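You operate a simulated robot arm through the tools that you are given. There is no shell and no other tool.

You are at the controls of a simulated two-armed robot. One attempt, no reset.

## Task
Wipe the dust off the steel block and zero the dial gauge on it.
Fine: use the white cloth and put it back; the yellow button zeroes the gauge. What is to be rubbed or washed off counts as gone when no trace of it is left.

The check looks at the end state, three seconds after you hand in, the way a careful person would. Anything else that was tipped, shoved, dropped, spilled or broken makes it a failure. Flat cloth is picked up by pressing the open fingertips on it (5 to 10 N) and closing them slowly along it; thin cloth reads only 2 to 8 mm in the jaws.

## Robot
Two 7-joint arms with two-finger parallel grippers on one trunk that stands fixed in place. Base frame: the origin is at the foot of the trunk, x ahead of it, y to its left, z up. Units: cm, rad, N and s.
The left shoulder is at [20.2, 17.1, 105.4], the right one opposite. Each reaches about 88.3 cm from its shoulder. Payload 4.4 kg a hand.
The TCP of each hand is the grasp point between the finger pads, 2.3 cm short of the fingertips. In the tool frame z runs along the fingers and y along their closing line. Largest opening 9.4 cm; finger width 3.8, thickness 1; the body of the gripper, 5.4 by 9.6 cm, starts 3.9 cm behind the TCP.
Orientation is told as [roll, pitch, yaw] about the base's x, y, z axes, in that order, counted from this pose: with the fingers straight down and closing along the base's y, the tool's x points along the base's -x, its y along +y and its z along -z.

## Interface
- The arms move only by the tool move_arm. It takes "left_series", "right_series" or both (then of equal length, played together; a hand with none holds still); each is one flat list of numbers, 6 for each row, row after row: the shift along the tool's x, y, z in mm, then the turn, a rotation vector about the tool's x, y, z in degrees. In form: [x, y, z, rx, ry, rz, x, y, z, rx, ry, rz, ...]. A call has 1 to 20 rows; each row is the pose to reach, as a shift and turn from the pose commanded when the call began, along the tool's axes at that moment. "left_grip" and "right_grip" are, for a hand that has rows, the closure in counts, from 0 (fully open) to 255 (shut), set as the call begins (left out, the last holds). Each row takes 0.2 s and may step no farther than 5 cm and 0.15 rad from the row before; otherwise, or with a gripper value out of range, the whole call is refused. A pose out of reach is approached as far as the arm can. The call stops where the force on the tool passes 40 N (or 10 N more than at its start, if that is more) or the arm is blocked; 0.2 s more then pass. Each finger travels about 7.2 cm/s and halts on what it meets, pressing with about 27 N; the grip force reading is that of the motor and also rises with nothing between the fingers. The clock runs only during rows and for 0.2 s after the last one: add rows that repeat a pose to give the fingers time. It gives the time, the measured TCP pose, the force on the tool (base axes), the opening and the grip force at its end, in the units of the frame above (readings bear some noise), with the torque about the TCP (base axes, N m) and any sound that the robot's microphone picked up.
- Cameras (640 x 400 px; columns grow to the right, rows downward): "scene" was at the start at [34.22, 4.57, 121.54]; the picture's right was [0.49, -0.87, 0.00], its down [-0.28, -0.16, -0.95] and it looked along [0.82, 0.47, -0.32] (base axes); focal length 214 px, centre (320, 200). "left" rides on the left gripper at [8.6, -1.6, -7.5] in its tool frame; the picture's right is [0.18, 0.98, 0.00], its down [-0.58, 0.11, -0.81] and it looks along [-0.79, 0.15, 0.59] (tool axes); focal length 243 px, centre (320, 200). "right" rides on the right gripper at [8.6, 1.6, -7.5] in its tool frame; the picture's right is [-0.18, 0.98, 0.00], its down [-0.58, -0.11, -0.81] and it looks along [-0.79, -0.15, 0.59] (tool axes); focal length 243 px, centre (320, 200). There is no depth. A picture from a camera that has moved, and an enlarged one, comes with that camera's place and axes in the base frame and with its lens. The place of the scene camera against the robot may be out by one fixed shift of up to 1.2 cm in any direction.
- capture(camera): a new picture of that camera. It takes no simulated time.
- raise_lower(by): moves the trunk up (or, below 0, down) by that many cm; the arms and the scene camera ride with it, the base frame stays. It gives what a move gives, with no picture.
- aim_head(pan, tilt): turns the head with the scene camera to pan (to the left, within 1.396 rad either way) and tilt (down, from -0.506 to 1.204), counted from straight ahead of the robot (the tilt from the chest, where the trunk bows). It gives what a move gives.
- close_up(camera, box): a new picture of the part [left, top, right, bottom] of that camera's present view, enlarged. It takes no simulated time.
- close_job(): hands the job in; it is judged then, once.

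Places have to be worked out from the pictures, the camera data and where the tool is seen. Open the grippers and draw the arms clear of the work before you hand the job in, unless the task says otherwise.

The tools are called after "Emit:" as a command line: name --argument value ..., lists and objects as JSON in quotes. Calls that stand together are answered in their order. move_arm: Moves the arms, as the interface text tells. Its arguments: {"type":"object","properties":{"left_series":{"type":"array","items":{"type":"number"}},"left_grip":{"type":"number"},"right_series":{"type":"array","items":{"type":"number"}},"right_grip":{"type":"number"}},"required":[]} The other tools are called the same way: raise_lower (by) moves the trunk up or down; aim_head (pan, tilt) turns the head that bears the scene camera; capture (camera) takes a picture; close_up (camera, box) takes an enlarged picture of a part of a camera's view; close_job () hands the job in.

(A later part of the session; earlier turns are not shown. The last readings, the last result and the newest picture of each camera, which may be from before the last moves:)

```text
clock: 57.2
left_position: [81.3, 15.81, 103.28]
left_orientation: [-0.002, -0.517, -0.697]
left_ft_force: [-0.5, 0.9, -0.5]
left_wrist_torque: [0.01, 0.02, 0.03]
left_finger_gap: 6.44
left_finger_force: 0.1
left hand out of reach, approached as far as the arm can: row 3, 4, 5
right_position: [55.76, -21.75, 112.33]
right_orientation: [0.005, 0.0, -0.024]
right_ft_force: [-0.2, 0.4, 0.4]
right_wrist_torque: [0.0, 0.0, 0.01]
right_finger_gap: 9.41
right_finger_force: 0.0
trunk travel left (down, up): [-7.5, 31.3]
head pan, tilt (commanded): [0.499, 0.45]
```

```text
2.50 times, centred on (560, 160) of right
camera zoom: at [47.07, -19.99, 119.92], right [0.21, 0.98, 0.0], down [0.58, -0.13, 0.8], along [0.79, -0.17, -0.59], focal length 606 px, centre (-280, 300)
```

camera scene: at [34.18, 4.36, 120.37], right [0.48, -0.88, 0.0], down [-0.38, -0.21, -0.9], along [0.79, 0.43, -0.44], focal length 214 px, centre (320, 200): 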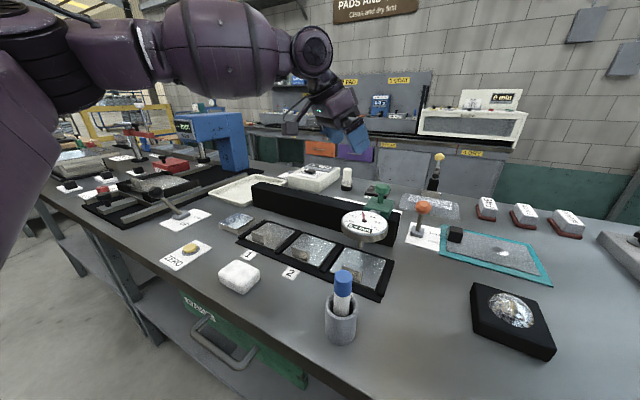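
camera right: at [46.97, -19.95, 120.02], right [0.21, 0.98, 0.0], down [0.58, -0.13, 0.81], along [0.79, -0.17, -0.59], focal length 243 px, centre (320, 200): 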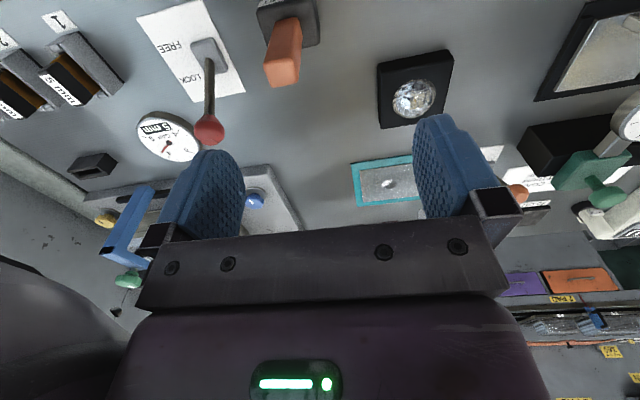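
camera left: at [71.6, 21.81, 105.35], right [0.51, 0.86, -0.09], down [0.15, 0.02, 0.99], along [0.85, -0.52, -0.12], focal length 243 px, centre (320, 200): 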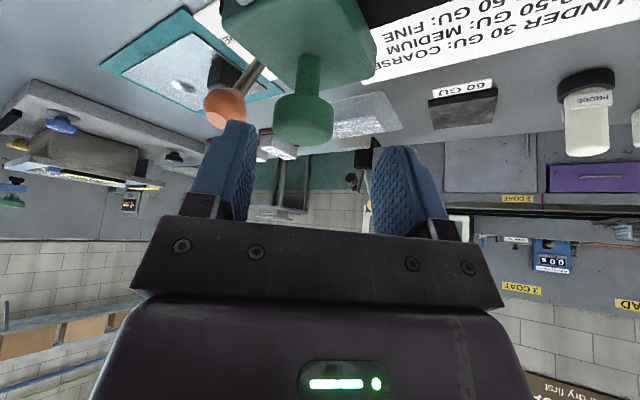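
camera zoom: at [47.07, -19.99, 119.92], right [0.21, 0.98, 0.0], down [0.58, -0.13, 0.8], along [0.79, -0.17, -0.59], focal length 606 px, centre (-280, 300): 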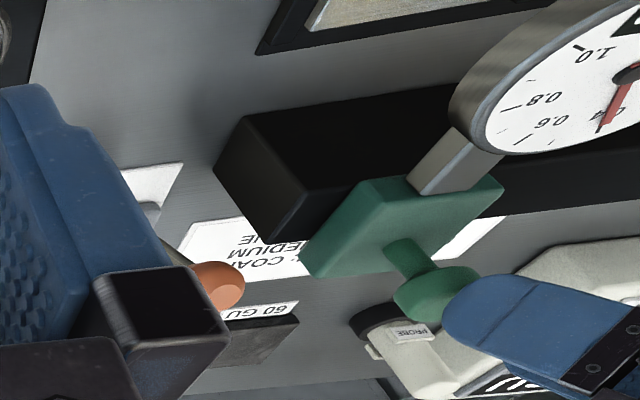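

Very close, but about 1.5 cm short of the knob centre. Lowering the trunk brings the shoulders forward, so I first raise both hands 5 cm, then lower the trunk by 5 cm.

Emit:
move_arm --left_series '[-5, 2, -30, 0, 0, 0, -10, 4.6, -60, 0, 0, 0, -10, 4.6, -60, 0, 0, 0]' --right_series '[0, 0, -25, 0, 0, 0, 0, 0, -50, 0, 0, 0, 0, 0, -50, 0, 0, 0]'

Emit:
raise_lower --by -5

Emit:
capture --camera "scene"

Emit:
capture --camera "left"

```text
clock: 58.0
left_position: [79.86, 17.65, 108.95]
left_orientation: [-0.004, -0.516, -0.696]
left_ft_force: [0.7, -0.7, -0.1]
left_wrist_torque: [0.0, 0.01, 0.0]
left_finger_gap: 6.43
left_finger_force: 0.1
right_position: [55.84, -21.74, 117.3]
right_orientation: [0.003, 0.004, -0.025]
right_ft_force: [0.3, -0.6, -0.3]
right_wrist_torque: [-0.01, 0.03, -0.01]
right_finger_gap: 9.41
right_finger_force: 0.0
trunk travel left (down, up): [-7.5, 31.3]
head pan, tilt (commanded): [0.499, 0.45]
```

```text
clock: 58.9
left_position: [79.8, 17.61, 104.23]
left_orientation: [0.0, -0.52, -0.698]
left_ft_force: [0.3, 1.2, 0.1]
left_wrist_torque: [0.01, -0.01, 0.0]
left_finger_gap: 6.41
left_finger_force: 0.2
right_position: [55.43, -21.7, 112.47]
right_orientation: [0.002, -0.002, -0.024]
right_ft_force: [-0.3, -0.2, 0.0]
right_wrist_torque: [0.01, -0.05, 0.0]
right_finger_gap: 9.36
right_finger_force: 0.0
trunk travel left (down, up): [-2.5, 36.3]
head pan, tilt (commanded): [0.499, 0.45]
```

```text
taken
camera scene: at [37.98, 4.36, 114.26], right [0.48, -0.88, 0.0], down [-0.38, -0.21, -0.9], along [0.79, 0.43, -0.43], focal length 214 px, centre (320, 200)
```

scene: 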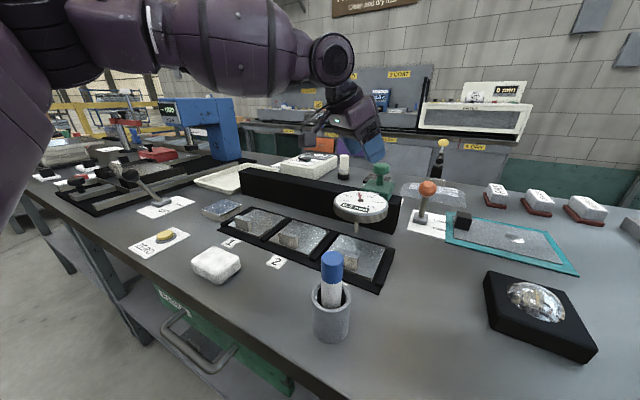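

```text
taken
camera left: at [70.07, 23.54, 106.33], right [0.51, 0.86, -0.09], down [0.15, 0.02, 0.99], along [0.85, -0.52, -0.12], focal length 243 px, centre (320, 200)
```

left: 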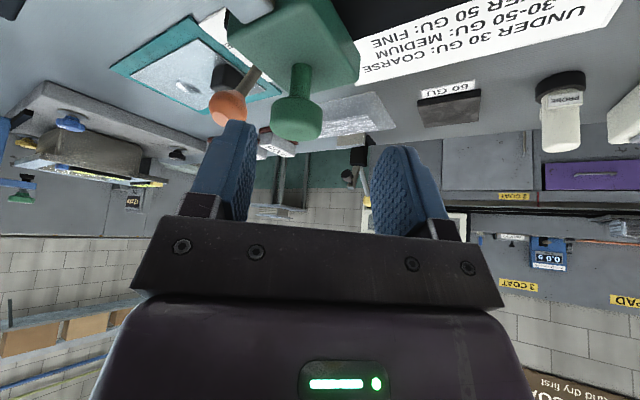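

The shoulders came forward. The knob is at (82.0, 13.85, 99.3). I move above it at z ≈ 104, then descend to TCP (81.55, 14.2, 100.4).

Emit:
move_arm --left_series '[-15, -7, 9, 0, 0, 0, -30.5, -14.6, 17.4, 0, 0, 0, -30.5, -14.6, 17.4, 0, 0, 0]'

Emit:
capture --camera "left"

Emit:
close_up --camera "scene" --box '[310, 110, 454, 230]'

```text
clock: 59.7
left_position: [81.58, 14.22, 104.23]
left_orientation: [-0.001, -0.519, -0.699]
left_ft_force: [-0.8, -0.7, 0.2]
left_wrist_torque: [-0.01, 0.02, 0.0]
left_finger_gap: 6.42
left_finger_force: 0.1
right_position: [55.57, -21.92, 112.47]
right_orientation: [0.002, 0.0, -0.024]
right_ft_force: [0.0, 0.0, 0.5]
right_wrist_torque: [-0.03, -0.03, 0.0]
right_finger_gap: 9.42
right_finger_force: 0.1
trunk travel left (down, up): [-2.5, 36.3]
head pan, tilt (commanded): [0.499, 0.45]
```

```text
taken
camera left: at [71.89, 20.16, 106.2], right [0.51, 0.86, -0.09], down [0.15, 0.02, 0.99], along [0.85, -0.52, -0.12], focal length 243 px, centre (320, 200)
```

left: 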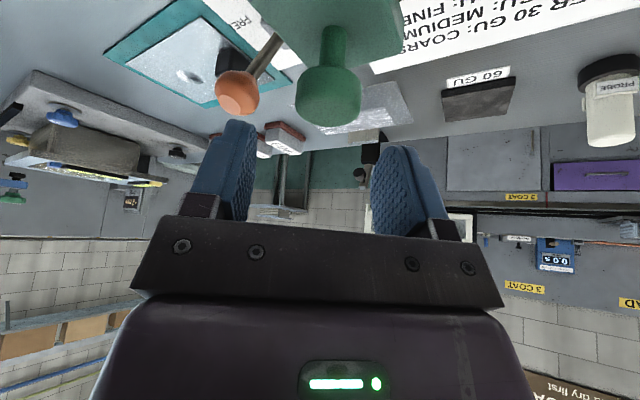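

```text
3.33 times, centred on (382, 170) of scene
camera zoom: at [38.06, 4.33, 114.21], right [0.48, -0.88, 0.0], down [-0.38, -0.21, -0.9], along [0.79, 0.43, -0.43], focal length 715 px, centre (113, 300)
```

zoom: 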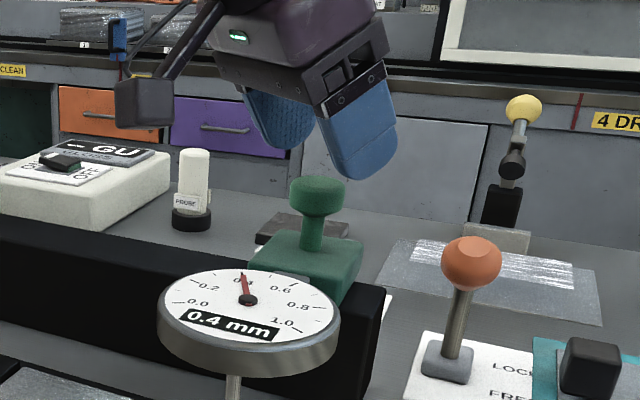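

Reached, and the knob lies midway between the fingers. I descend 3.8 cm straight down around it, watching the force.

Emit:
move_arm --left_series '[6, 0, 11, 0, 0, 0, 12, 0, 21, 0, 0, 0, 16, 0, 28, 0, 0, 0, 18.8, 0, 33, 0, 0, 0, 18.8, 0, 33, 0, 0, 0]'

Emit:
capture --camera "left"

Emit:
close_up --camera "scene" --box '[310, 110, 454, 230]'

```text
clock: 60.9
left_position: [81.63, 14.26, 100.16]
left_orientation: [0.0, -0.518, -0.698]
left_ft_force: [-0.2, -0.4, 0.5]
left_wrist_torque: [-0.04, 0.0, 0.0]
left_finger_gap: 6.39
left_finger_force: 0.1
right_position: [55.65, -21.81, 112.42]
right_orientation: [0.005, -0.001, -0.025]
right_ft_force: [0.8, -0.2, -0.4]
right_wrist_torque: [0.01, 0.03, -0.03]
right_finger_gap: 9.41
right_finger_force: 0.0
trunk travel left (down, up): [-2.5, 36.3]
head pan, tilt (commanded): [0.499, 0.45]
```

```text
taken
camera left: at [71.93, 20.18, 102.32], right [0.51, 0.86, -0.09], down [0.15, 0.02, 0.99], along [0.85, -0.52, -0.12], focal length 243 px, centre (320, 200)
```

left: 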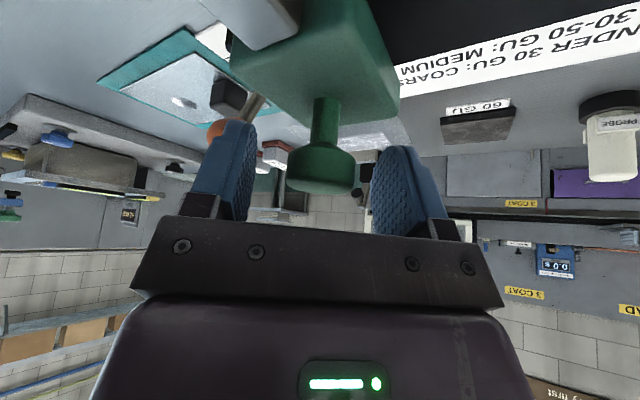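

```text
3.33 times, centred on (382, 170) of scene
camera zoom: at [38.11, 4.36, 114.19], right [0.48, -0.88, 0.0], down [-0.38, -0.21, -0.9], along [0.79, 0.43, -0.44], focal length 715 px, centre (113, 300)
```

zoom: 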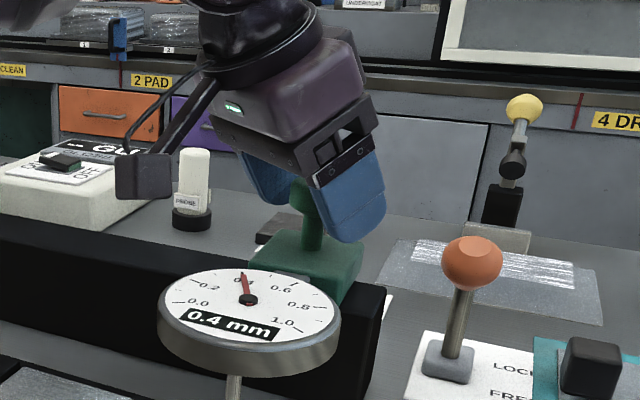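

The knob is between the fingers with no contact. I close on it.

Emit:
move_arm --left_series '[0, 0, 0, 0, 0, 0, 0, 0, 0, 0, 0, 0, 0, 0, 0, 0, 0, 0, 0, 0, 0, 0, 0, 0]' --left_grip 190

Emit:
close_up --camera "left" --box '[160, 60, 480, 260]'

```text
clock: 61.9
left_position: [81.69, 14.27, 100.07]
left_orientation: [0.0, -0.519, -0.696]
left_ft_force: [4.2, 2.2, 1.6]
left_wrist_torque: [0.31, 0.0, -0.18]
left_finger_gap: 3.34
left_finger_force: 44.9
right_position: [55.62, -21.66, 112.44]
right_orientation: [0.003, 0.001, -0.024]
right_ft_force: [0.1, 0.0, -0.4]
right_wrist_torque: [0.01, 0.02, -0.02]
right_finger_gap: 9.39
right_finger_force: 0.1
trunk travel left (down, up): [-2.5, 36.3]
head pan, tilt (commanded): [0.499, 0.45]
```

```text
2.00 times, centred on (320, 160) of left
camera zoom: at [71.97, 20.22, 102.31], right [0.51, 0.86, -0.09], down [0.15, 0.02, 0.99], along [0.85, -0.52, -0.12], focal length 485 px, centre (320, 280)
```

zoom: 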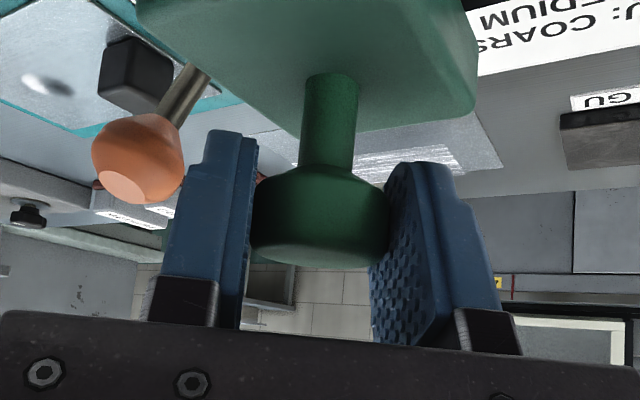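

The knob is gripped (gap 3.34 cm). I try pulling the carriage 2 cm along +y slowly, to see if it slides freely.

Emit:
move_arm --left_series '[2.8, 3.8, -1.6, 0, 0, 0, 5.6, 7.7, -3.2, 0, 0, 0, 8.4, 11.5, -4.8, 0, 0, 0, 11.2, 15.3, -6.4, 0, 0, 0, 11.2, 15.3, -6.4, 0, 0, 0]'

Emit:
close_up --camera "scene" --box '[290, 110, 434, 230]'

```text
clock: 63.1
left_position: [81.67, 16.31, 100.2]
left_orientation: [-0.002, -0.518, -0.698]
left_ft_force: [6.1, -0.3, 2.4]
left_wrist_torque: [0.13, -0.06, -0.7]
left_finger_gap: 3.32
left_finger_force: 45.0
right_position: [55.68, -21.67, 112.33]
right_orientation: [0.004, 0.002, -0.024]
right_ft_force: [-1.0, -0.6, -0.4]
right_wrist_torque: [0.01, 0.0, -0.02]
right_finger_gap: 9.4
right_finger_force: 0.0
trunk travel left (down, up): [-2.5, 36.3]
head pan, tilt (commanded): [0.499, 0.45]
```

```text
3.33 times, centred on (362, 170) of scene
camera zoom: at [38.14, 4.35, 114.18], right [0.48, -0.88, 0.0], down [-0.38, -0.21, -0.9], along [0.79, 0.43, -0.44], focal length 715 px, centre (180, 300)
```

zoom: 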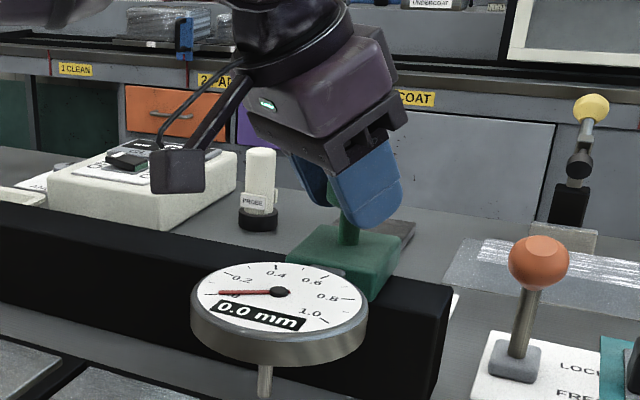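

It slides freely along +y (the reading changed to 0.0 as it left its spot). I pull on to y ≈ 32, then I'll re-grip with a better yaw for the rest.

Emit:
move_arm --left_series '[5, 7, -2.9, 0, 0, 0, 13.4, 18.4, -7.6, 0, 0, 0, 22.4, 30.6, -12.7, 0, 0, 0, 31.3, 42.9, -17.8, 0, 0, 0, 40.2, 55.1, -22.9, 0, 0, 0, 49.2, 67.4, -28, 0, 0, 0, 58.1, 79.6, -33.1, 0, 0, 0, 67.1, 91.9, -38.2, 0, 0, 0, 76, 104.1, -43.3, 0, 0, 0, 84, 115, -47.9, 0, 0, 0, 89.4, 122.5, -51, 0, 0, 0, 89.4, 122.5, -51, 0, 0, 0]'

Emit:
capture --camera "scene"

Emit:
capture --camera "left"

```text
clock: 65.7
left_position: [81.56, 32.17, 100.28]
left_orientation: [0.0, -0.518, -0.696]
left_ft_force: [15.6, 0.3, 11.4]
left_wrist_torque: [-0.66, -1.03, -0.62]
left_finger_gap: 3.38
left_finger_force: 44.9
right_position: [55.61, -21.8, 112.33]
right_orientation: [0.004, 0.004, -0.025]
right_ft_force: [0.6, 0.7, 0.6]
right_wrist_torque: [0.02, -0.03, 0.0]
right_finger_gap: 9.39
right_finger_force: 0.0
trunk travel left (down, up): [-2.5, 36.3]
head pan, tilt (commanded): [0.499, 0.45]
```

```text
taken
camera scene: at [38.14, 4.32, 114.18], right [0.48, -0.88, 0.0], down [-0.38, -0.21, -0.9], along [0.79, 0.43, -0.44], focal length 214 px, centre (320, 200)
```

scene: 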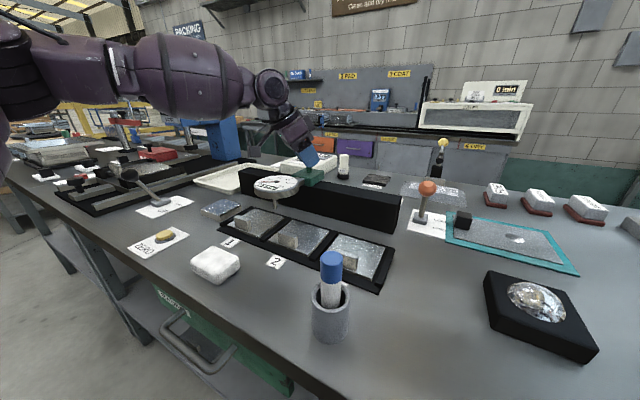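

```text
taken
camera left: at [71.96, 38.1, 102.29], right [0.51, 0.86, -0.09], down [0.15, 0.02, 0.99], along [0.85, -0.52, -0.12], focal length 243 px, centre (320, 200)
```

left: 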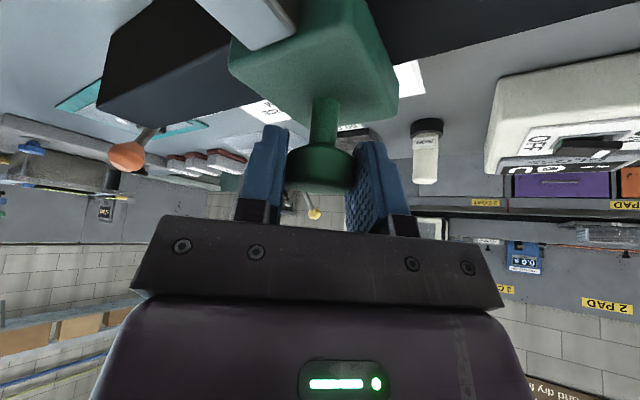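

The carriage is at about y = 31.8 now. I release the knob, lift 5 cm, turn the hand to yaw ≈ 0 and look again.

Emit:
move_arm --left_series '[0, 0, 0, 0, 0, 0, 0, 0, 0, 0, 0, 0, 0, 0, 0, 0, 0, 0, -5, 0, -9, 0, 0, 0, -15, 0, -26, 0, 0, 0, -26.4, -3.9, -42.5, 0, 0, 0, -26.4, -3.9, -42.5, -3.96, 0, -6.96, -26.4, -3.9, -42.5, -7.92, 0, -13.92, -26.4, -3.9, -42.5, -11.88, 0, -20.88, -26.4, -3.9, -42.5, -15.84, 0, -27.84, -26.4, -3.9, -42.5, -19.8, 0, -34.8, -26.4, -3.9, -42.5, -19.8, 0, -34.8]' --left_grip 81

Emit:
capture --camera "left"

Emit:
close_up --camera "scene" --box '[220, 100, 364, 220]'

```text
clock: 68.3
left_position: [81.63, 31.86, 105.12]
left_orientation: [-0.002, -0.518, 0.004]
left_ft_force: [0.3, -0.7, 0.4]
left_wrist_torque: [0.01, 0.0, 0.0]
left_finger_gap: 6.43
left_finger_force: 0.0
right_position: [55.59, -21.71, 112.44]
right_orientation: [0.003, 0.004, -0.025]
right_ft_force: [-0.1, 0.4, 0.0]
right_wrist_torque: [-0.01, -0.02, -0.03]
right_finger_gap: 9.42
right_finger_force: 0.1
trunk travel left (down, up): [-2.5, 36.3]
head pan, tilt (commanded): [0.499, 0.45]
```

```text
taken
camera left: at [70.26, 30.15, 107.29], right [-0.16, 0.98, -0.09], down [0.11, 0.11, 0.99], along [0.98, 0.15, -0.12], focal length 243 px, centre (320, 200)
```

left: 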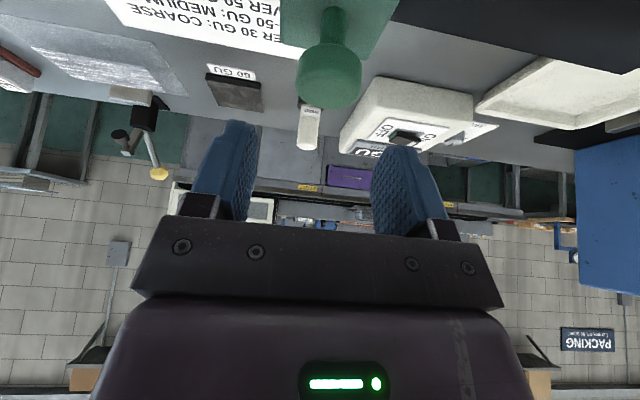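

```text
3.33 times, centred on (292, 160) of scene
camera zoom: at [38.11, 4.35, 114.18], right [0.48, -0.88, 0.0], down [-0.38, -0.21, -0.9], along [0.79, 0.43, -0.44], focal length 715 px, centre (413, 333)
```

zoom: 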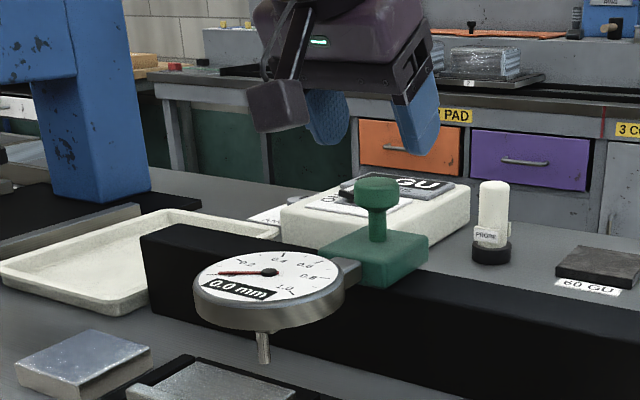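

The knob is now at (81.9, 31.8) and the hand is squarely above it. I descend around it and close.

Emit:
move_arm --left_series '[8, 0, 10, 0, 0, 0, 16, -0.5, 21, 0, 0, 0, 22, -0.5, 32, 0, 0, 0, 26.6, -0.5, 39.5, 0, 0, 0, 26.6, -0.5, 39.5, 0, 0, 0]'

Emit:
close_up --camera "left" --box '[160, 60, 480, 260]'

```text
clock: 69.5
left_position: [81.14, 31.76, 100.54]
left_orientation: [-0.002, -0.515, 0.001]
left_ft_force: [-0.3, -0.4, 0.0]
left_wrist_torque: [-0.01, 0.01, -0.02]
left_finger_gap: 6.4
left_finger_force: 0.0
right_position: [55.56, -21.72, 112.39]
right_orientation: [0.005, 0.001, -0.024]
right_ft_force: [0.6, 0.7, 0.1]
right_wrist_torque: [0.01, -0.03, 0.0]
right_finger_gap: 9.41
right_finger_force: 0.1
trunk travel left (down, up): [-2.5, 36.3]
head pan, tilt (commanded): [0.499, 0.45]
```

```text
2.00 times, centred on (320, 160) of left
camera zoom: at [69.88, 30.09, 102.57], right [-0.16, 0.98, -0.09], down [0.11, 0.11, 0.99], along [0.98, 0.15, -0.12], focal length 485 px, centre (320, 280)
```

zoom: 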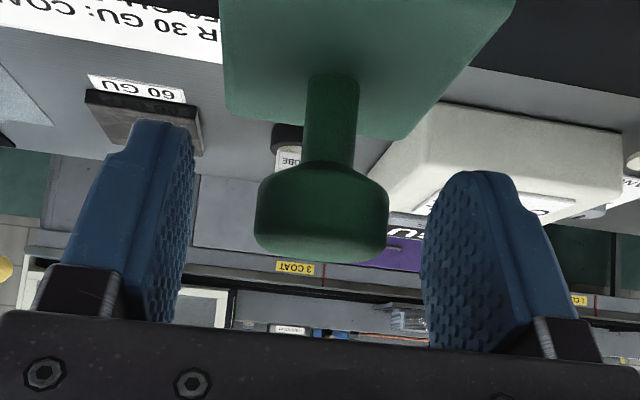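

The knob is centred between the pads. I close and pull the carriage another 9 cm along +y first.

Emit:
move_arm --left_series '[0, 0, 0, 0, 0, 0, 0, 0, 0, 0, 0, 0, 0, 0, 0, 0, 0, 0, 0, 0, 0, 0, 0, 0, 0, 5, 0, 0, 0, 0, 0, 17, 0, 0, 0, 0, 0, 32, 0, 0, 0, 0, 0, 47, 0, 0, 0, 0, 0, 62, 0, 0, 0, 0, 0, 77, 0, 0, 0, 0, 0, 88, 0, 0, 0, 0, 0, 90, 0, 0, 0, 0, 0, 90, 0, 0, 0, 0]' --left_grip 175

Emit:
capture --camera "scene"

```text
clock: 72.3
left_position: [81.18, 40.79, 100.44]
left_orientation: [0.0, -0.517, 0.003]
left_ft_force: [-2.9, -0.2, 0.5]
left_wrist_torque: [0.28, 0.11, 0.1]
left_finger_gap: 3.36
left_finger_force: 45.1
right_position: [55.55, -21.71, 112.43]
right_orientation: [0.002, 0.0, -0.025]
right_ft_force: [0.7, 0.2, -0.3]
right_wrist_torque: [0.01, -0.02, 0.0]
right_finger_gap: 9.36
right_finger_force: 0.0
trunk travel left (down, up): [-2.5, 36.3]
head pan, tilt (commanded): [0.499, 0.45]
```

```text
taken
camera scene: at [38.08, 4.35, 114.19], right [0.48, -0.88, 0.0], down [-0.38, -0.21, -0.9], along [0.79, 0.43, -0.43], focal length 214 px, centre (320, 200)
```

scene: 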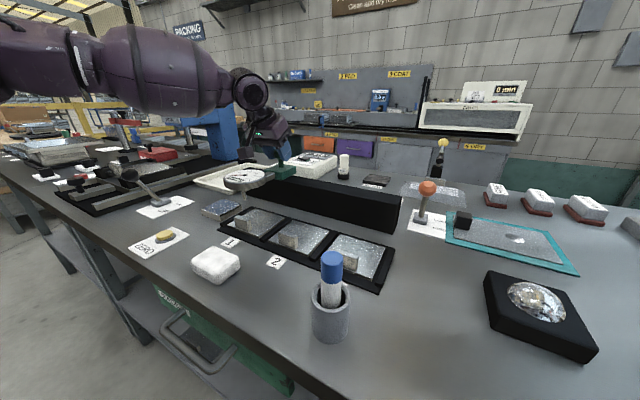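

Smooth, with low forces. I pull the remaining 9 cm so the stem comes over the block centre (y ≈ 49.9).

Emit:
move_arm --left_series '[0, 6, 0, 0, 0, 0, 0, 18, 0, 0, 0, 0, 0, 32, 0, 0, 0, 0, 0, 46, 0, 0, 0, 0, 0, 60, 0, 0, 0, 0, 0, 74, 0, 0, 0, 0, 0, 85, 0, 0, 0, 0, 0, 91, 0, 0, 0, 0, 0, 91, 0, 0, 0, 0]'

Emit:
capture --camera "scene"

Emit:
close_up --camera "scene" --box '[180, 140, 300, 230]'

Emit:
capture --camera "left"

```text
clock: 74.3
left_position: [81.1, 49.89, 100.5]
left_orientation: [-0.002, -0.516, 0.001]
left_ft_force: [-2.0, 1.8, 1.2]
left_wrist_torque: [0.54, 0.46, 0.06]
left_finger_gap: 3.39
left_finger_force: 44.7
right_position: [55.67, -21.7, 112.37]
right_orientation: [0.005, 0.001, -0.024]
right_ft_force: [-0.4, -0.3, 0.4]
right_wrist_torque: [0.01, 0.02, 0.01]
right_finger_gap: 9.4
right_finger_force: 0.1
trunk travel left (down, up): [-2.5, 36.3]
head pan, tilt (commanded): [0.499, 0.45]
```

```text
taken
camera scene: at [38.09, 4.37, 114.19], right [0.48, -0.88, 0.0], down [-0.38, -0.21, -0.9], along [0.79, 0.43, -0.44], focal length 214 px, centre (320, 200)
```

scene: 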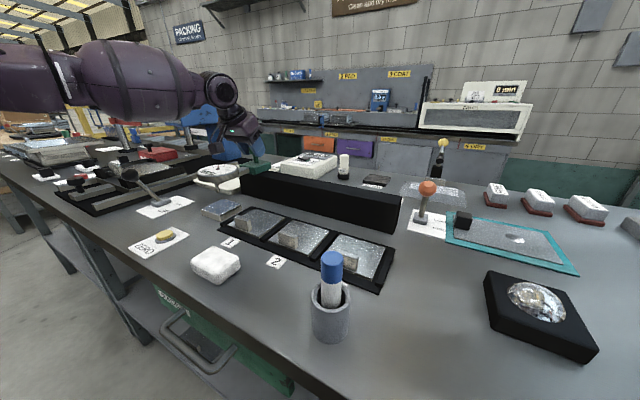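

```text
4.44 times, centred on (240, 185) of scene
camera zoom: at [38.09, 4.37, 114.19], right [0.48, -0.88, 0.0], down [-0.38, -0.21, -0.9], along [0.79, 0.43, -0.44], focal length 953 px, centre (676, 267)
```

zoom: 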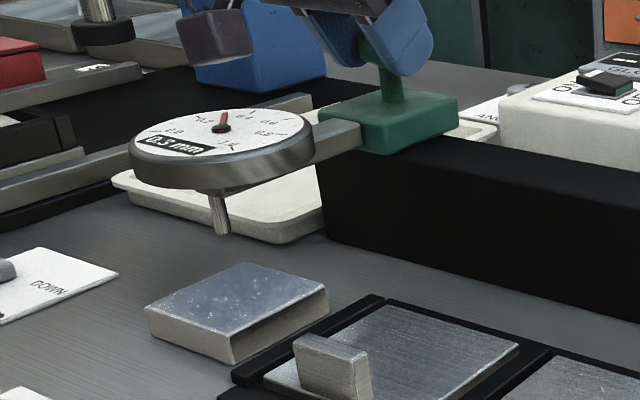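

```text
taken
camera left: at [69.88, 48.17, 102.54], right [-0.16, 0.98, -0.09], down [0.11, 0.11, 0.99], along [0.98, 0.15, -0.12], focal length 243 px, centre (320, 200)
```

left: 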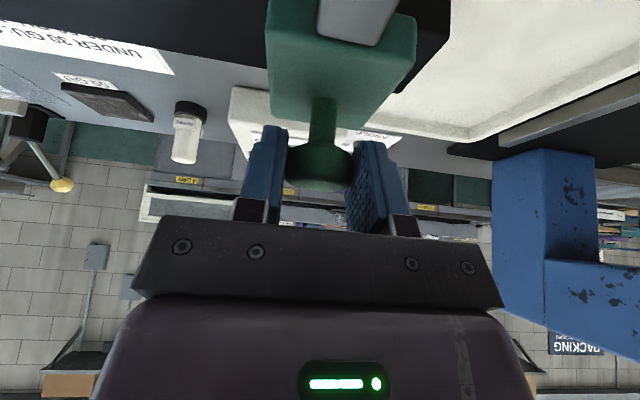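

The gauge stem now stands over the middle of the block (≈ (68, 50)) and reads 0.3 mm. I release the knob and lift the hand straight up and away, then look at the gauge and at what the UP/DOWN lever belongs to.

Emit:
move_arm --left_series '[0, 0, 0, 0, 0, 0, 0, 0, 0, 0, 0, 0, 0, 0, 0, 0, 0, 0, -8, 0, -14, 0, 0, 0, -20, 0, -35, 0, 0, 0, -35, 0, -61, 0, 0, 0, -50, 0, -87, 0, 0, 0, -20, 0, -104, 0, 0, 0, 10, 0, -121, 0, 0, 0, 40, -10, -138, 0, 0, 0, 70, -20, -155, 0, 0, 0, 100, -30, -172, 0, 0, 0, 100, -30, -172, 0, 0, 0]' --left_grip 60

Emit:
aim_head --pan 0.75 --tilt 0.45

Emit:
capture --camera "scene"

Emit:
capture --camera "left"

```text
clock: 77.1
left_position: [64.04, 46.94, 110.45]
left_orientation: [-0.001, -0.516, 0.002]
left_ft_force: [0.6, 0.1, 0.3]
left_wrist_torque: [0.02, 0.0, -0.02]
left_finger_gap: 7.21
left_finger_force: 0.1
right_position: [55.45, -21.7, 112.4]
right_orientation: [0.003, 0.001, -0.025]
right_ft_force: [1.0, 0.0, 0.4]
right_wrist_torque: [0.0, -0.01, -0.01]
right_finger_gap: 9.4
right_finger_force: 0.0
trunk travel left (down, up): [-2.5, 36.3]
head pan, tilt (commanded): [0.499, 0.45]
```

```text
clock: 77.9
left_position: [64.03, 46.83, 110.45]
left_orientation: [-0.002, -0.516, 0.002]
left_ft_force: [-0.7, 0.2, -0.2]
left_wrist_torque: [0.01, -0.01, 0.03]
left_finger_gap: 7.18
left_finger_force: 0.1
right_position: [55.61, -21.74, 112.44]
right_orientation: [0.004, 0.001, -0.025]
right_ft_force: [0.8, -0.4, -0.5]
right_wrist_torque: [-0.04, 0.0, 0.02]
right_finger_gap: 9.41
right_finger_force: 0.0
trunk travel left (down, up): [-2.5, 36.3]
head pan, tilt (commanded): [0.75, 0.45]
```

```text
taken
camera scene: at [36.77, 6.22, 114.18], right [0.68, -0.73, 0.0], down [-0.32, -0.3, -0.9], along [0.66, 0.61, -0.44], focal length 214 px, centre (320, 200)
```

scene: 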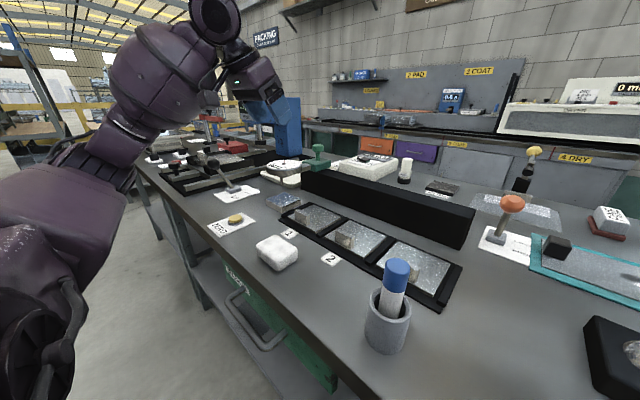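

```text
taken
camera left: at [52.73, 45.17, 112.51], right [-0.16, 0.98, -0.09], down [0.11, 0.11, 0.99], along [0.98, 0.15, -0.12], focal length 243 px, centre (320, 200)
```

left: 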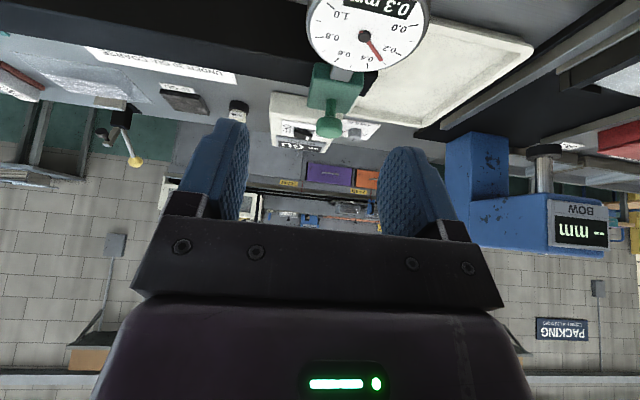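

Emit:
close_up --camera "scene" --box '[140, 120, 340, 245]'

Emit:
close_up --camera "scene" --box '[140, 130, 240, 200]'

Emit:
close_up --camera "left" --box '[420, 0, 640, 260]'

```text
3.20 times, centred on (240, 182) of scene
camera zoom: at [36.77, 6.22, 114.18], right [0.68, -0.73, 0.0], down [-0.32, -0.3, -0.9], along [0.66, 0.61, -0.44], focal length 686 px, centre (576, 256)
```

zoom: 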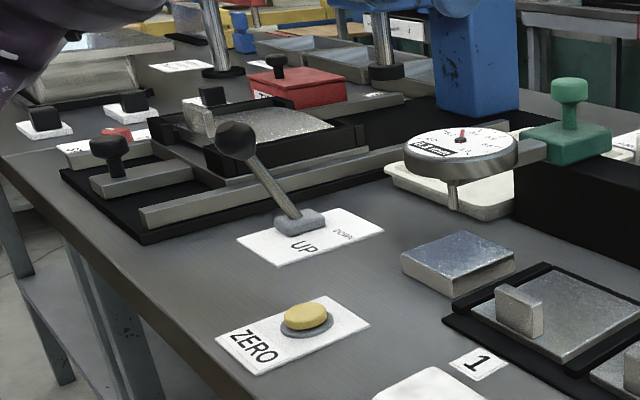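

```text
5.71 times, centred on (190, 165) of scene
camera zoom: at [36.77, 6.22, 114.18], right [0.68, -0.73, 0.0], down [-0.32, -0.3, -0.9], along [0.66, 0.61, -0.44], focal length 1226 px, centre (1063, 400)
```

zoom: 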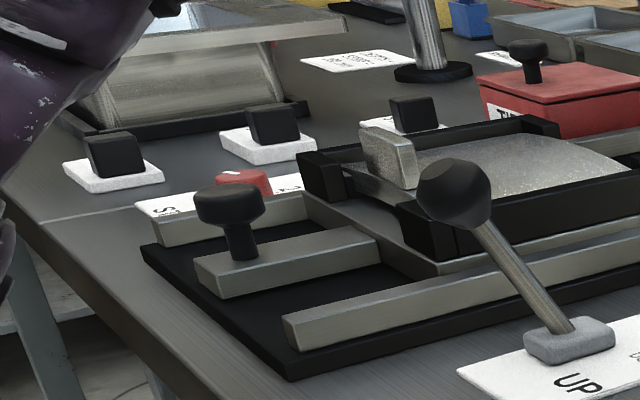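

```text
1.54 times, centred on (530, 130) of left
camera zoom: at [52.73, 45.17, 112.51], right [-0.16, 0.98, -0.09], down [0.11, 0.11, 0.99], along [0.98, 0.15, -0.12], focal length 373 px, centre (-3, 308)
```

zoom: 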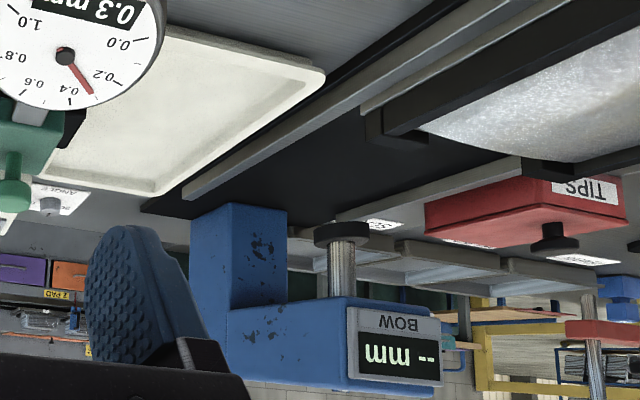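

The BOW station (its display shows "--") sits right by the UP/DOWN lever, while the dial gauge already reads live over the block (0.3 mm), so the lever belongs to BOW and I leave it alone. Next I press ZERO: I turn the left hand upright, close the fingers and go above the button at (54.0, 50.2).

Emit:
move_arm --left_series '[27, 8, -4, 0, 7.4, 0, 54, 16, -8, 0, 14.8, 0, 81, 25, -11, 0, 22.2, 0, 106.7, 33, -14.5, 0, 29.6, 0, 106.7, 33, -14.5, 0, 29.6, 0, 106.7, 33, -14.5, 0, 29.6, 0]' --left_grip 255

Emit:
capture --camera "left"

Emit:
close_up --camera "scene" --box '[140, 120, 340, 245]'

```text
clock: 79.3
left_position: [53.87, 50.11, 106.56]
left_orientation: [-0.003, -0.001, 0.0]
left_ft_force: [0.6, -0.8, 0.3]
left_wrist_torque: [-0.02, -0.01, -0.07]
left_finger_gap: 0.01
left_finger_force: 27.3
right_position: [55.53, -21.73, 112.53]
right_orientation: [0.003, 0.0, -0.023]
right_ft_force: [-0.5, -0.1, 0.1]
right_wrist_torque: [0.01, 0.01, 0.01]
right_finger_gap: 9.37
right_finger_force: 0.1
trunk travel left (down, up): [-2.5, 36.3]
head pan, tilt (commanded): [0.75, 0.45]
```

```text
taken
camera left: at [45.22, 48.53, 113.9], right [-0.18, 0.98, 0.0], down [0.58, 0.11, 0.81], along [0.79, 0.15, -0.59], focal length 243 px, centre (320, 200)
```

left: 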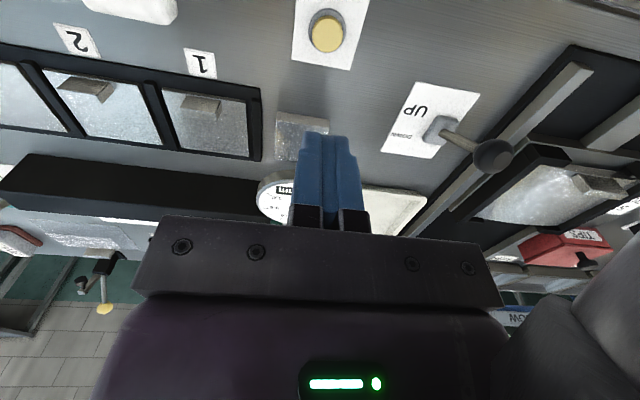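

```text
3.20 times, centred on (240, 182) of scene
camera zoom: at [36.69, 6.2, 114.23], right [0.68, -0.73, 0.0], down [-0.32, -0.3, -0.9], along [0.66, 0.61, -0.43], focal length 686 px, centre (576, 256)
```

zoom: 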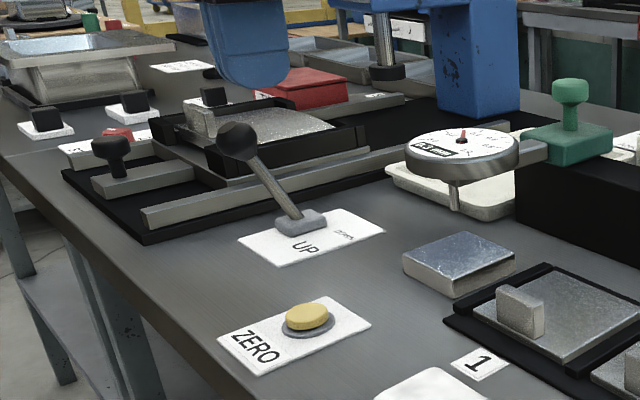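

The button centre is at (54.0, 50.85). I shift 7 mm in y and come down to about 1 cm above it.

Emit:
move_arm --left_series '[-1.3, 7, 20, 0, 0, 0, -1.3, 7, 55, 0, 0, 0, -1.3, 7, 90, 0, 0, 0, -1.3, 7, 125, 0, 0, 0, -1.3, 7, 145, 0, 0, 0, -1.3, 7, 152, 0, 0, 0, -1.3, 7, 152, 0, 0, 0]'

Emit:
close_up --camera "left" --box '[220, 0, 460, 150]'

Emit:
close_up --camera "scene" --box '[190, 150, 310, 255]'

```text
clock: 80.9
left_position: [54.19, 50.76, 91.38]
left_orientation: [-0.001, 0.001, 0.001]
left_ft_force: [-0.4, -0.4, -0.2]
left_wrist_torque: [-0.03, 0.0, 0.02]
left_finger_gap: 0.0
left_finger_force: 26.9
right_position: [55.59, -21.74, 112.44]
right_orientation: [0.004, 0.0, -0.025]
right_ft_force: [0.2, 0.0, -0.9]
right_wrist_torque: [0.01, -0.02, 0.01]
right_finger_gap: 9.4
right_finger_force: 0.0
trunk travel left (down, up): [-2.5, 36.3]
head pan, tilt (commanded): [0.75, 0.45]
```

```text
2.67 times, centred on (340, 75) of left
camera zoom: at [45.37, 49.16, 98.63], right [-0.18, 0.98, 0.0], down [0.58, 0.11, 0.81], along [0.79, 0.15, -0.59], focal length 647 px, centre (267, 533)
```

zoom: 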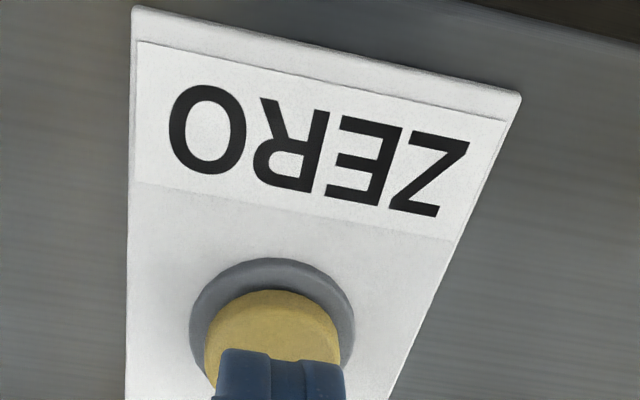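

```text
3.81 times, centred on (250, 202) of scene
camera zoom: at [36.76, 6.23, 114.19], right [0.68, -0.73, 0.0], down [-0.32, -0.3, -0.9], along [0.66, 0.61, -0.44], focal length 817 px, centre (587, 190)
```

zoom: 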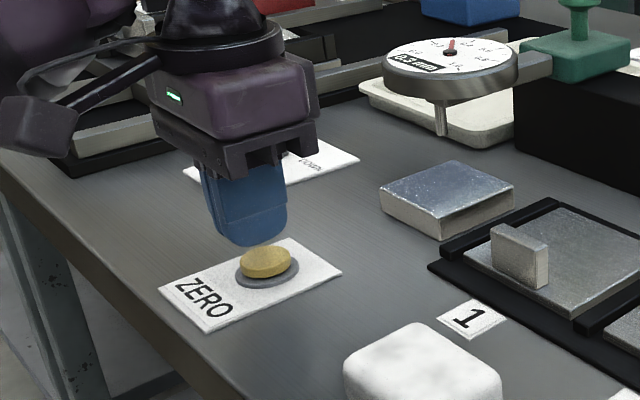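

The closed fingertips are over the button (centre ≈ (53.75, 50.65)). I move down to the touch in small steps.

Emit:
move_arm --left_series '[4, -1, 4, 0, 0, 0, 4, -1, 8, 0, 0, 0, 4, -1, 11, 0, 0, 0, 4, -1, 13, 0, 0, 0, 4, -1, 13, 0, 0, 0]'

Emit:
close_up --camera "scene" --box '[190, 150, 310, 255]'

```text
clock: 82.1
left_position: [53.63, 50.67, 89.92]
left_orientation: [-0.001, -0.002, 0.003]
left_ft_force: [-0.2, 0.6, -0.7]
left_wrist_torque: [0.0, -0.03, 0.03]
left_finger_gap: 0.0
left_finger_force: 27.2
right_position: [55.55, -21.73, 112.4]
right_orientation: [0.002, 0.003, -0.024]
right_ft_force: [-1.2, -0.5, -1.1]
right_wrist_torque: [0.02, 0.02, 0.03]
right_finger_gap: 9.39
right_finger_force: 0.0
trunk travel left (down, up): [-2.5, 36.3]
head pan, tilt (commanded): [0.75, 0.45]
```

```text
3.81 times, centred on (250, 202) of scene
camera zoom: at [36.76, 6.23, 114.18], right [0.68, -0.73, 0.0], down [-0.32, -0.3, -0.9], along [0.66, 0.61, -0.44], focal length 817 px, centre (587, 190)
```

zoom: 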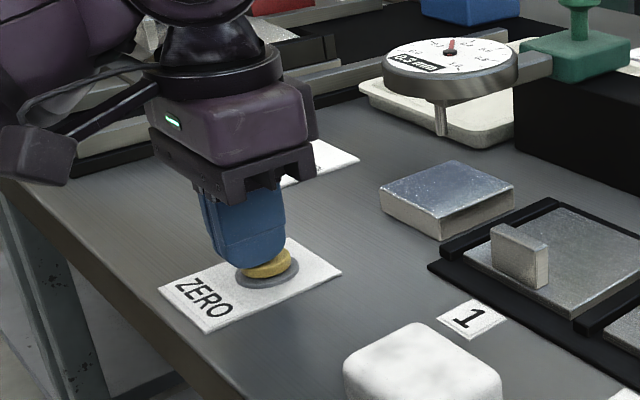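

Just about touching, no force yet. I press down further by up to 4 mm in small steps.

Emit:
move_arm --left_series '[0, 0, 1, 0, 0, 0, 0, 0, 2, 0, 0, 0, 0, 0, 3, 0, 0, 0, 0, 0, 4, 0, 0, 0, 0, 0, 4, 0, 0, 0]'

Emit:
close_up --camera "scene" --box '[190, 150, 310, 255]'

```text
clock: 83.3
left_position: [53.74, 50.64, 89.6]
left_orientation: [0.001, 0.0, 0.002]
left_ft_force: [-0.4, 1.6, 2.4]
left_wrist_torque: [0.03, -0.06, 0.0]
left_finger_gap: 0.01
left_finger_force: 26.9
right_position: [55.57, -21.75, 112.48]
right_orientation: [0.003, 0.003, -0.023]
right_ft_force: [0.5, -0.7, 0.0]
right_wrist_torque: [0.05, 0.02, -0.02]
right_finger_gap: 9.43
right_finger_force: 0.1
trunk travel left (down, up): [-2.5, 36.3]
head pan, tilt (commanded): [0.75, 0.45]
heard: click
```

```text
3.81 times, centred on (250, 202) of scene
camera zoom: at [36.75, 6.23, 114.19], right [0.68, -0.73, 0.0], down [-0.32, -0.3, -0.9], along [0.66, 0.61, -0.44], focal length 817 px, centre (587, 190)
```

zoom: 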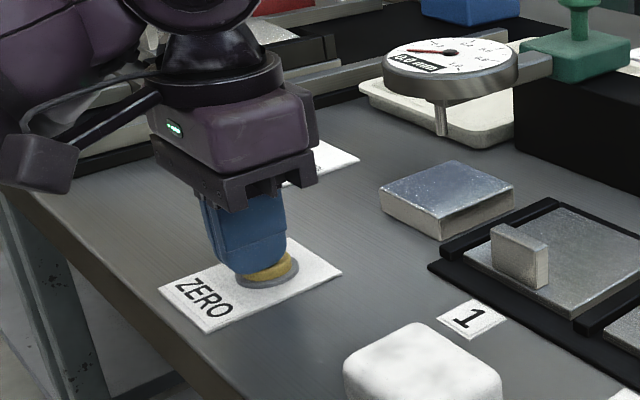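

A click was heard and the needle went to 0.0. I lift the hand straight off the button and draw back, opening the fingers.

Emit:
move_arm --left_series '[0, 0, -10, 0, 0, 0, 0, 0, -35, 0, 0, 0, 0, 0, -70, 0, 0, 0, 0, 0, -105, 0, 0, 0, 0, 0, -140, 0, 0, 0, 0, 0, -175, 0, 0, 0, 0, 0, -205, 0, 0, 0, 35, -15, -215, 0, 0, 0, 70, -30, -220, 0, 0, 0, 105, -45, -225, 0, 0, 0, 115, -55, -225, 0, 0, 0, 115, -55, -225, 0, 0, 0]'

Emit:
move_arm --left_series '[0, 0, 0, 0, 0, 0, 0, 0, 0, 0, 0, 0, 0, 0, 0, 0, 0, 0, 0, 0, 0, 0, 0, 0]' --left_grip 0

Emit:
capture --camera "scene"

Emit:
capture --camera "left"

```text
clock: 85.9
left_position: [42.29, 45.21, 112.1]
left_orientation: [0.0, 0.0, 0.003]
left_ft_force: [-0.2, -1.0, -0.2]
left_wrist_torque: [-0.03, -0.02, -0.01]
left_finger_gap: 0.0
left_finger_force: 27.1
right_position: [55.67, -21.72, 112.4]
right_orientation: [0.003, 0.001, -0.026]
right_ft_force: [-0.1, 1.1, 0.3]
right_wrist_torque: [-0.01, 0.01, 0.02]
right_finger_gap: 9.4
right_finger_force: 0.0
trunk travel left (down, up): [-2.5, 36.3]
head pan, tilt (commanded): [0.75, 0.45]
```

```text
clock: 86.9
left_position: [42.21, 45.15, 112.04]
left_orientation: [-0.002, 0.001, 0.001]
left_ft_force: [1.1, -1.1, -0.2]
left_wrist_torque: [0.0, 0.02, 0.03]
left_finger_gap: 9.39
left_finger_force: 0.0
right_position: [55.59, -21.66, 112.41]
right_orientation: [0.004, 0.003, -0.026]
right_ft_force: [0.5, 0.7, -0.2]
right_wrist_torque: [0.01, 0.02, 0.02]
right_finger_gap: 9.4
right_finger_force: 0.1
trunk travel left (down, up): [-2.5, 36.3]
head pan, tilt (commanded): [0.75, 0.45]
```

```text
taken
camera scene: at [36.76, 6.23, 114.18], right [0.68, -0.73, 0.0], down [-0.32, -0.3, -0.9], along [0.66, 0.61, -0.44], focal length 214 px, centre (320, 200)
```

scene: 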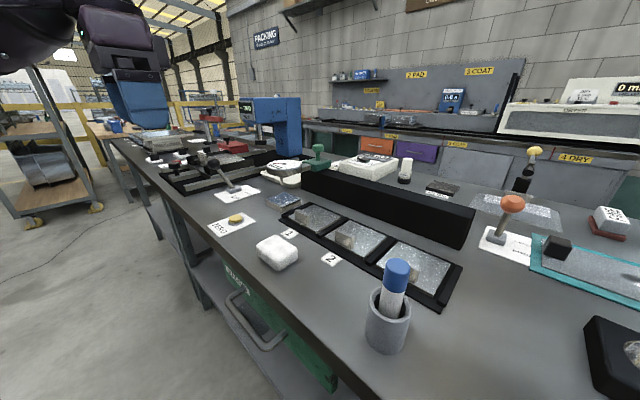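

```text
taken
camera left: at [33.53, 43.56, 119.37], right [-0.19, 0.98, 0.0], down [0.58, 0.11, 0.81], along [0.79, 0.15, -0.59], focal length 243 px, centre (320, 200)
```

left: 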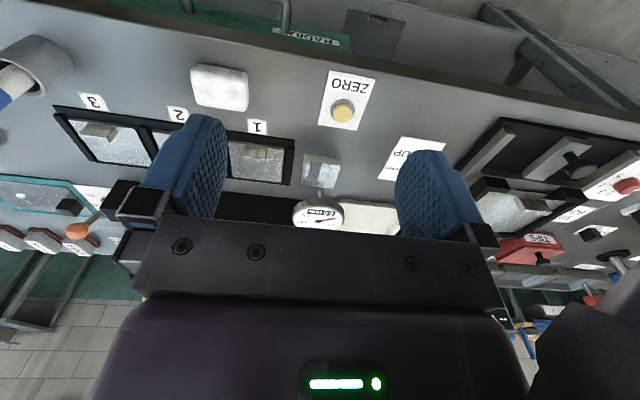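

Emit:
close_up --camera "scene" --box '[190, 140, 334, 275]'

Emit:
close_up --camera "left" --box '[150, 50, 390, 240]'

Emit:
close_up --camera "scene" --box '[250, 150, 330, 220]'

```text
2.96 times, centred on (262, 208) of scene
camera zoom: at [36.76, 6.23, 114.18], right [0.68, -0.73, 0.0], down [-0.32, -0.3, -0.9], along [0.66, 0.61, -0.44], focal length 636 px, centre (492, 178)
```

zoom: 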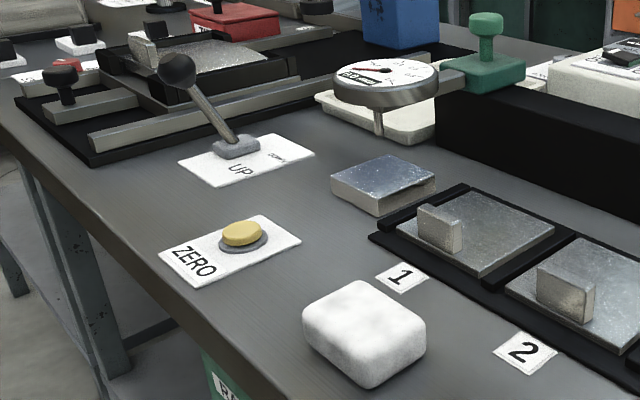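

```text
2.11 times, centred on (270, 145) of left
camera zoom: at [33.53, 43.56, 119.37], right [-0.19, 0.98, 0.0], down [0.58, 0.11, 0.81], along [0.79, 0.15, -0.59], focal length 511 px, centre (425, 316)
```

zoom: 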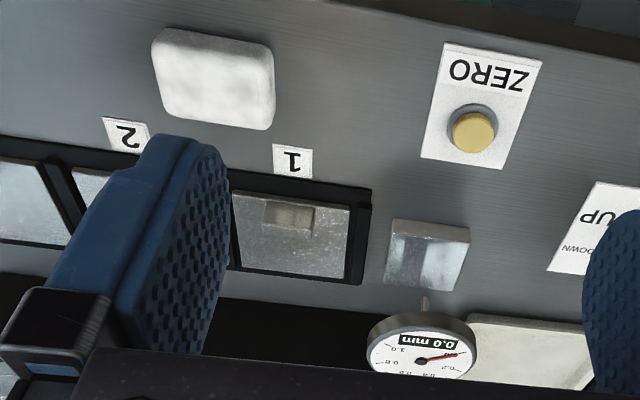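

```text
5.71 times, centred on (290, 185) of scene
camera zoom: at [36.76, 6.23, 114.18], right [0.68, -0.73, 0.0], down [-0.32, -0.3, -0.9], along [0.66, 0.61, -0.44], focal length 1226 px, centre (491, 286)
```

zoom: 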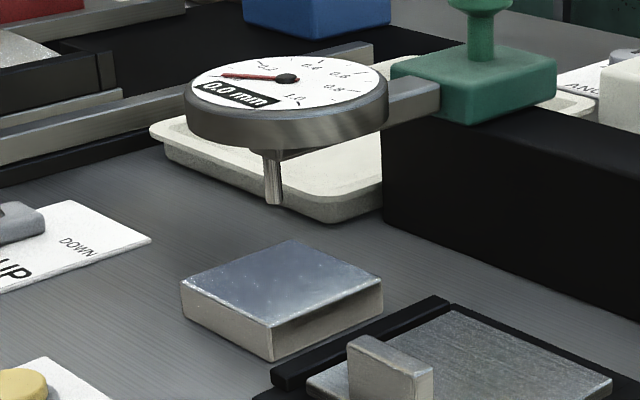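

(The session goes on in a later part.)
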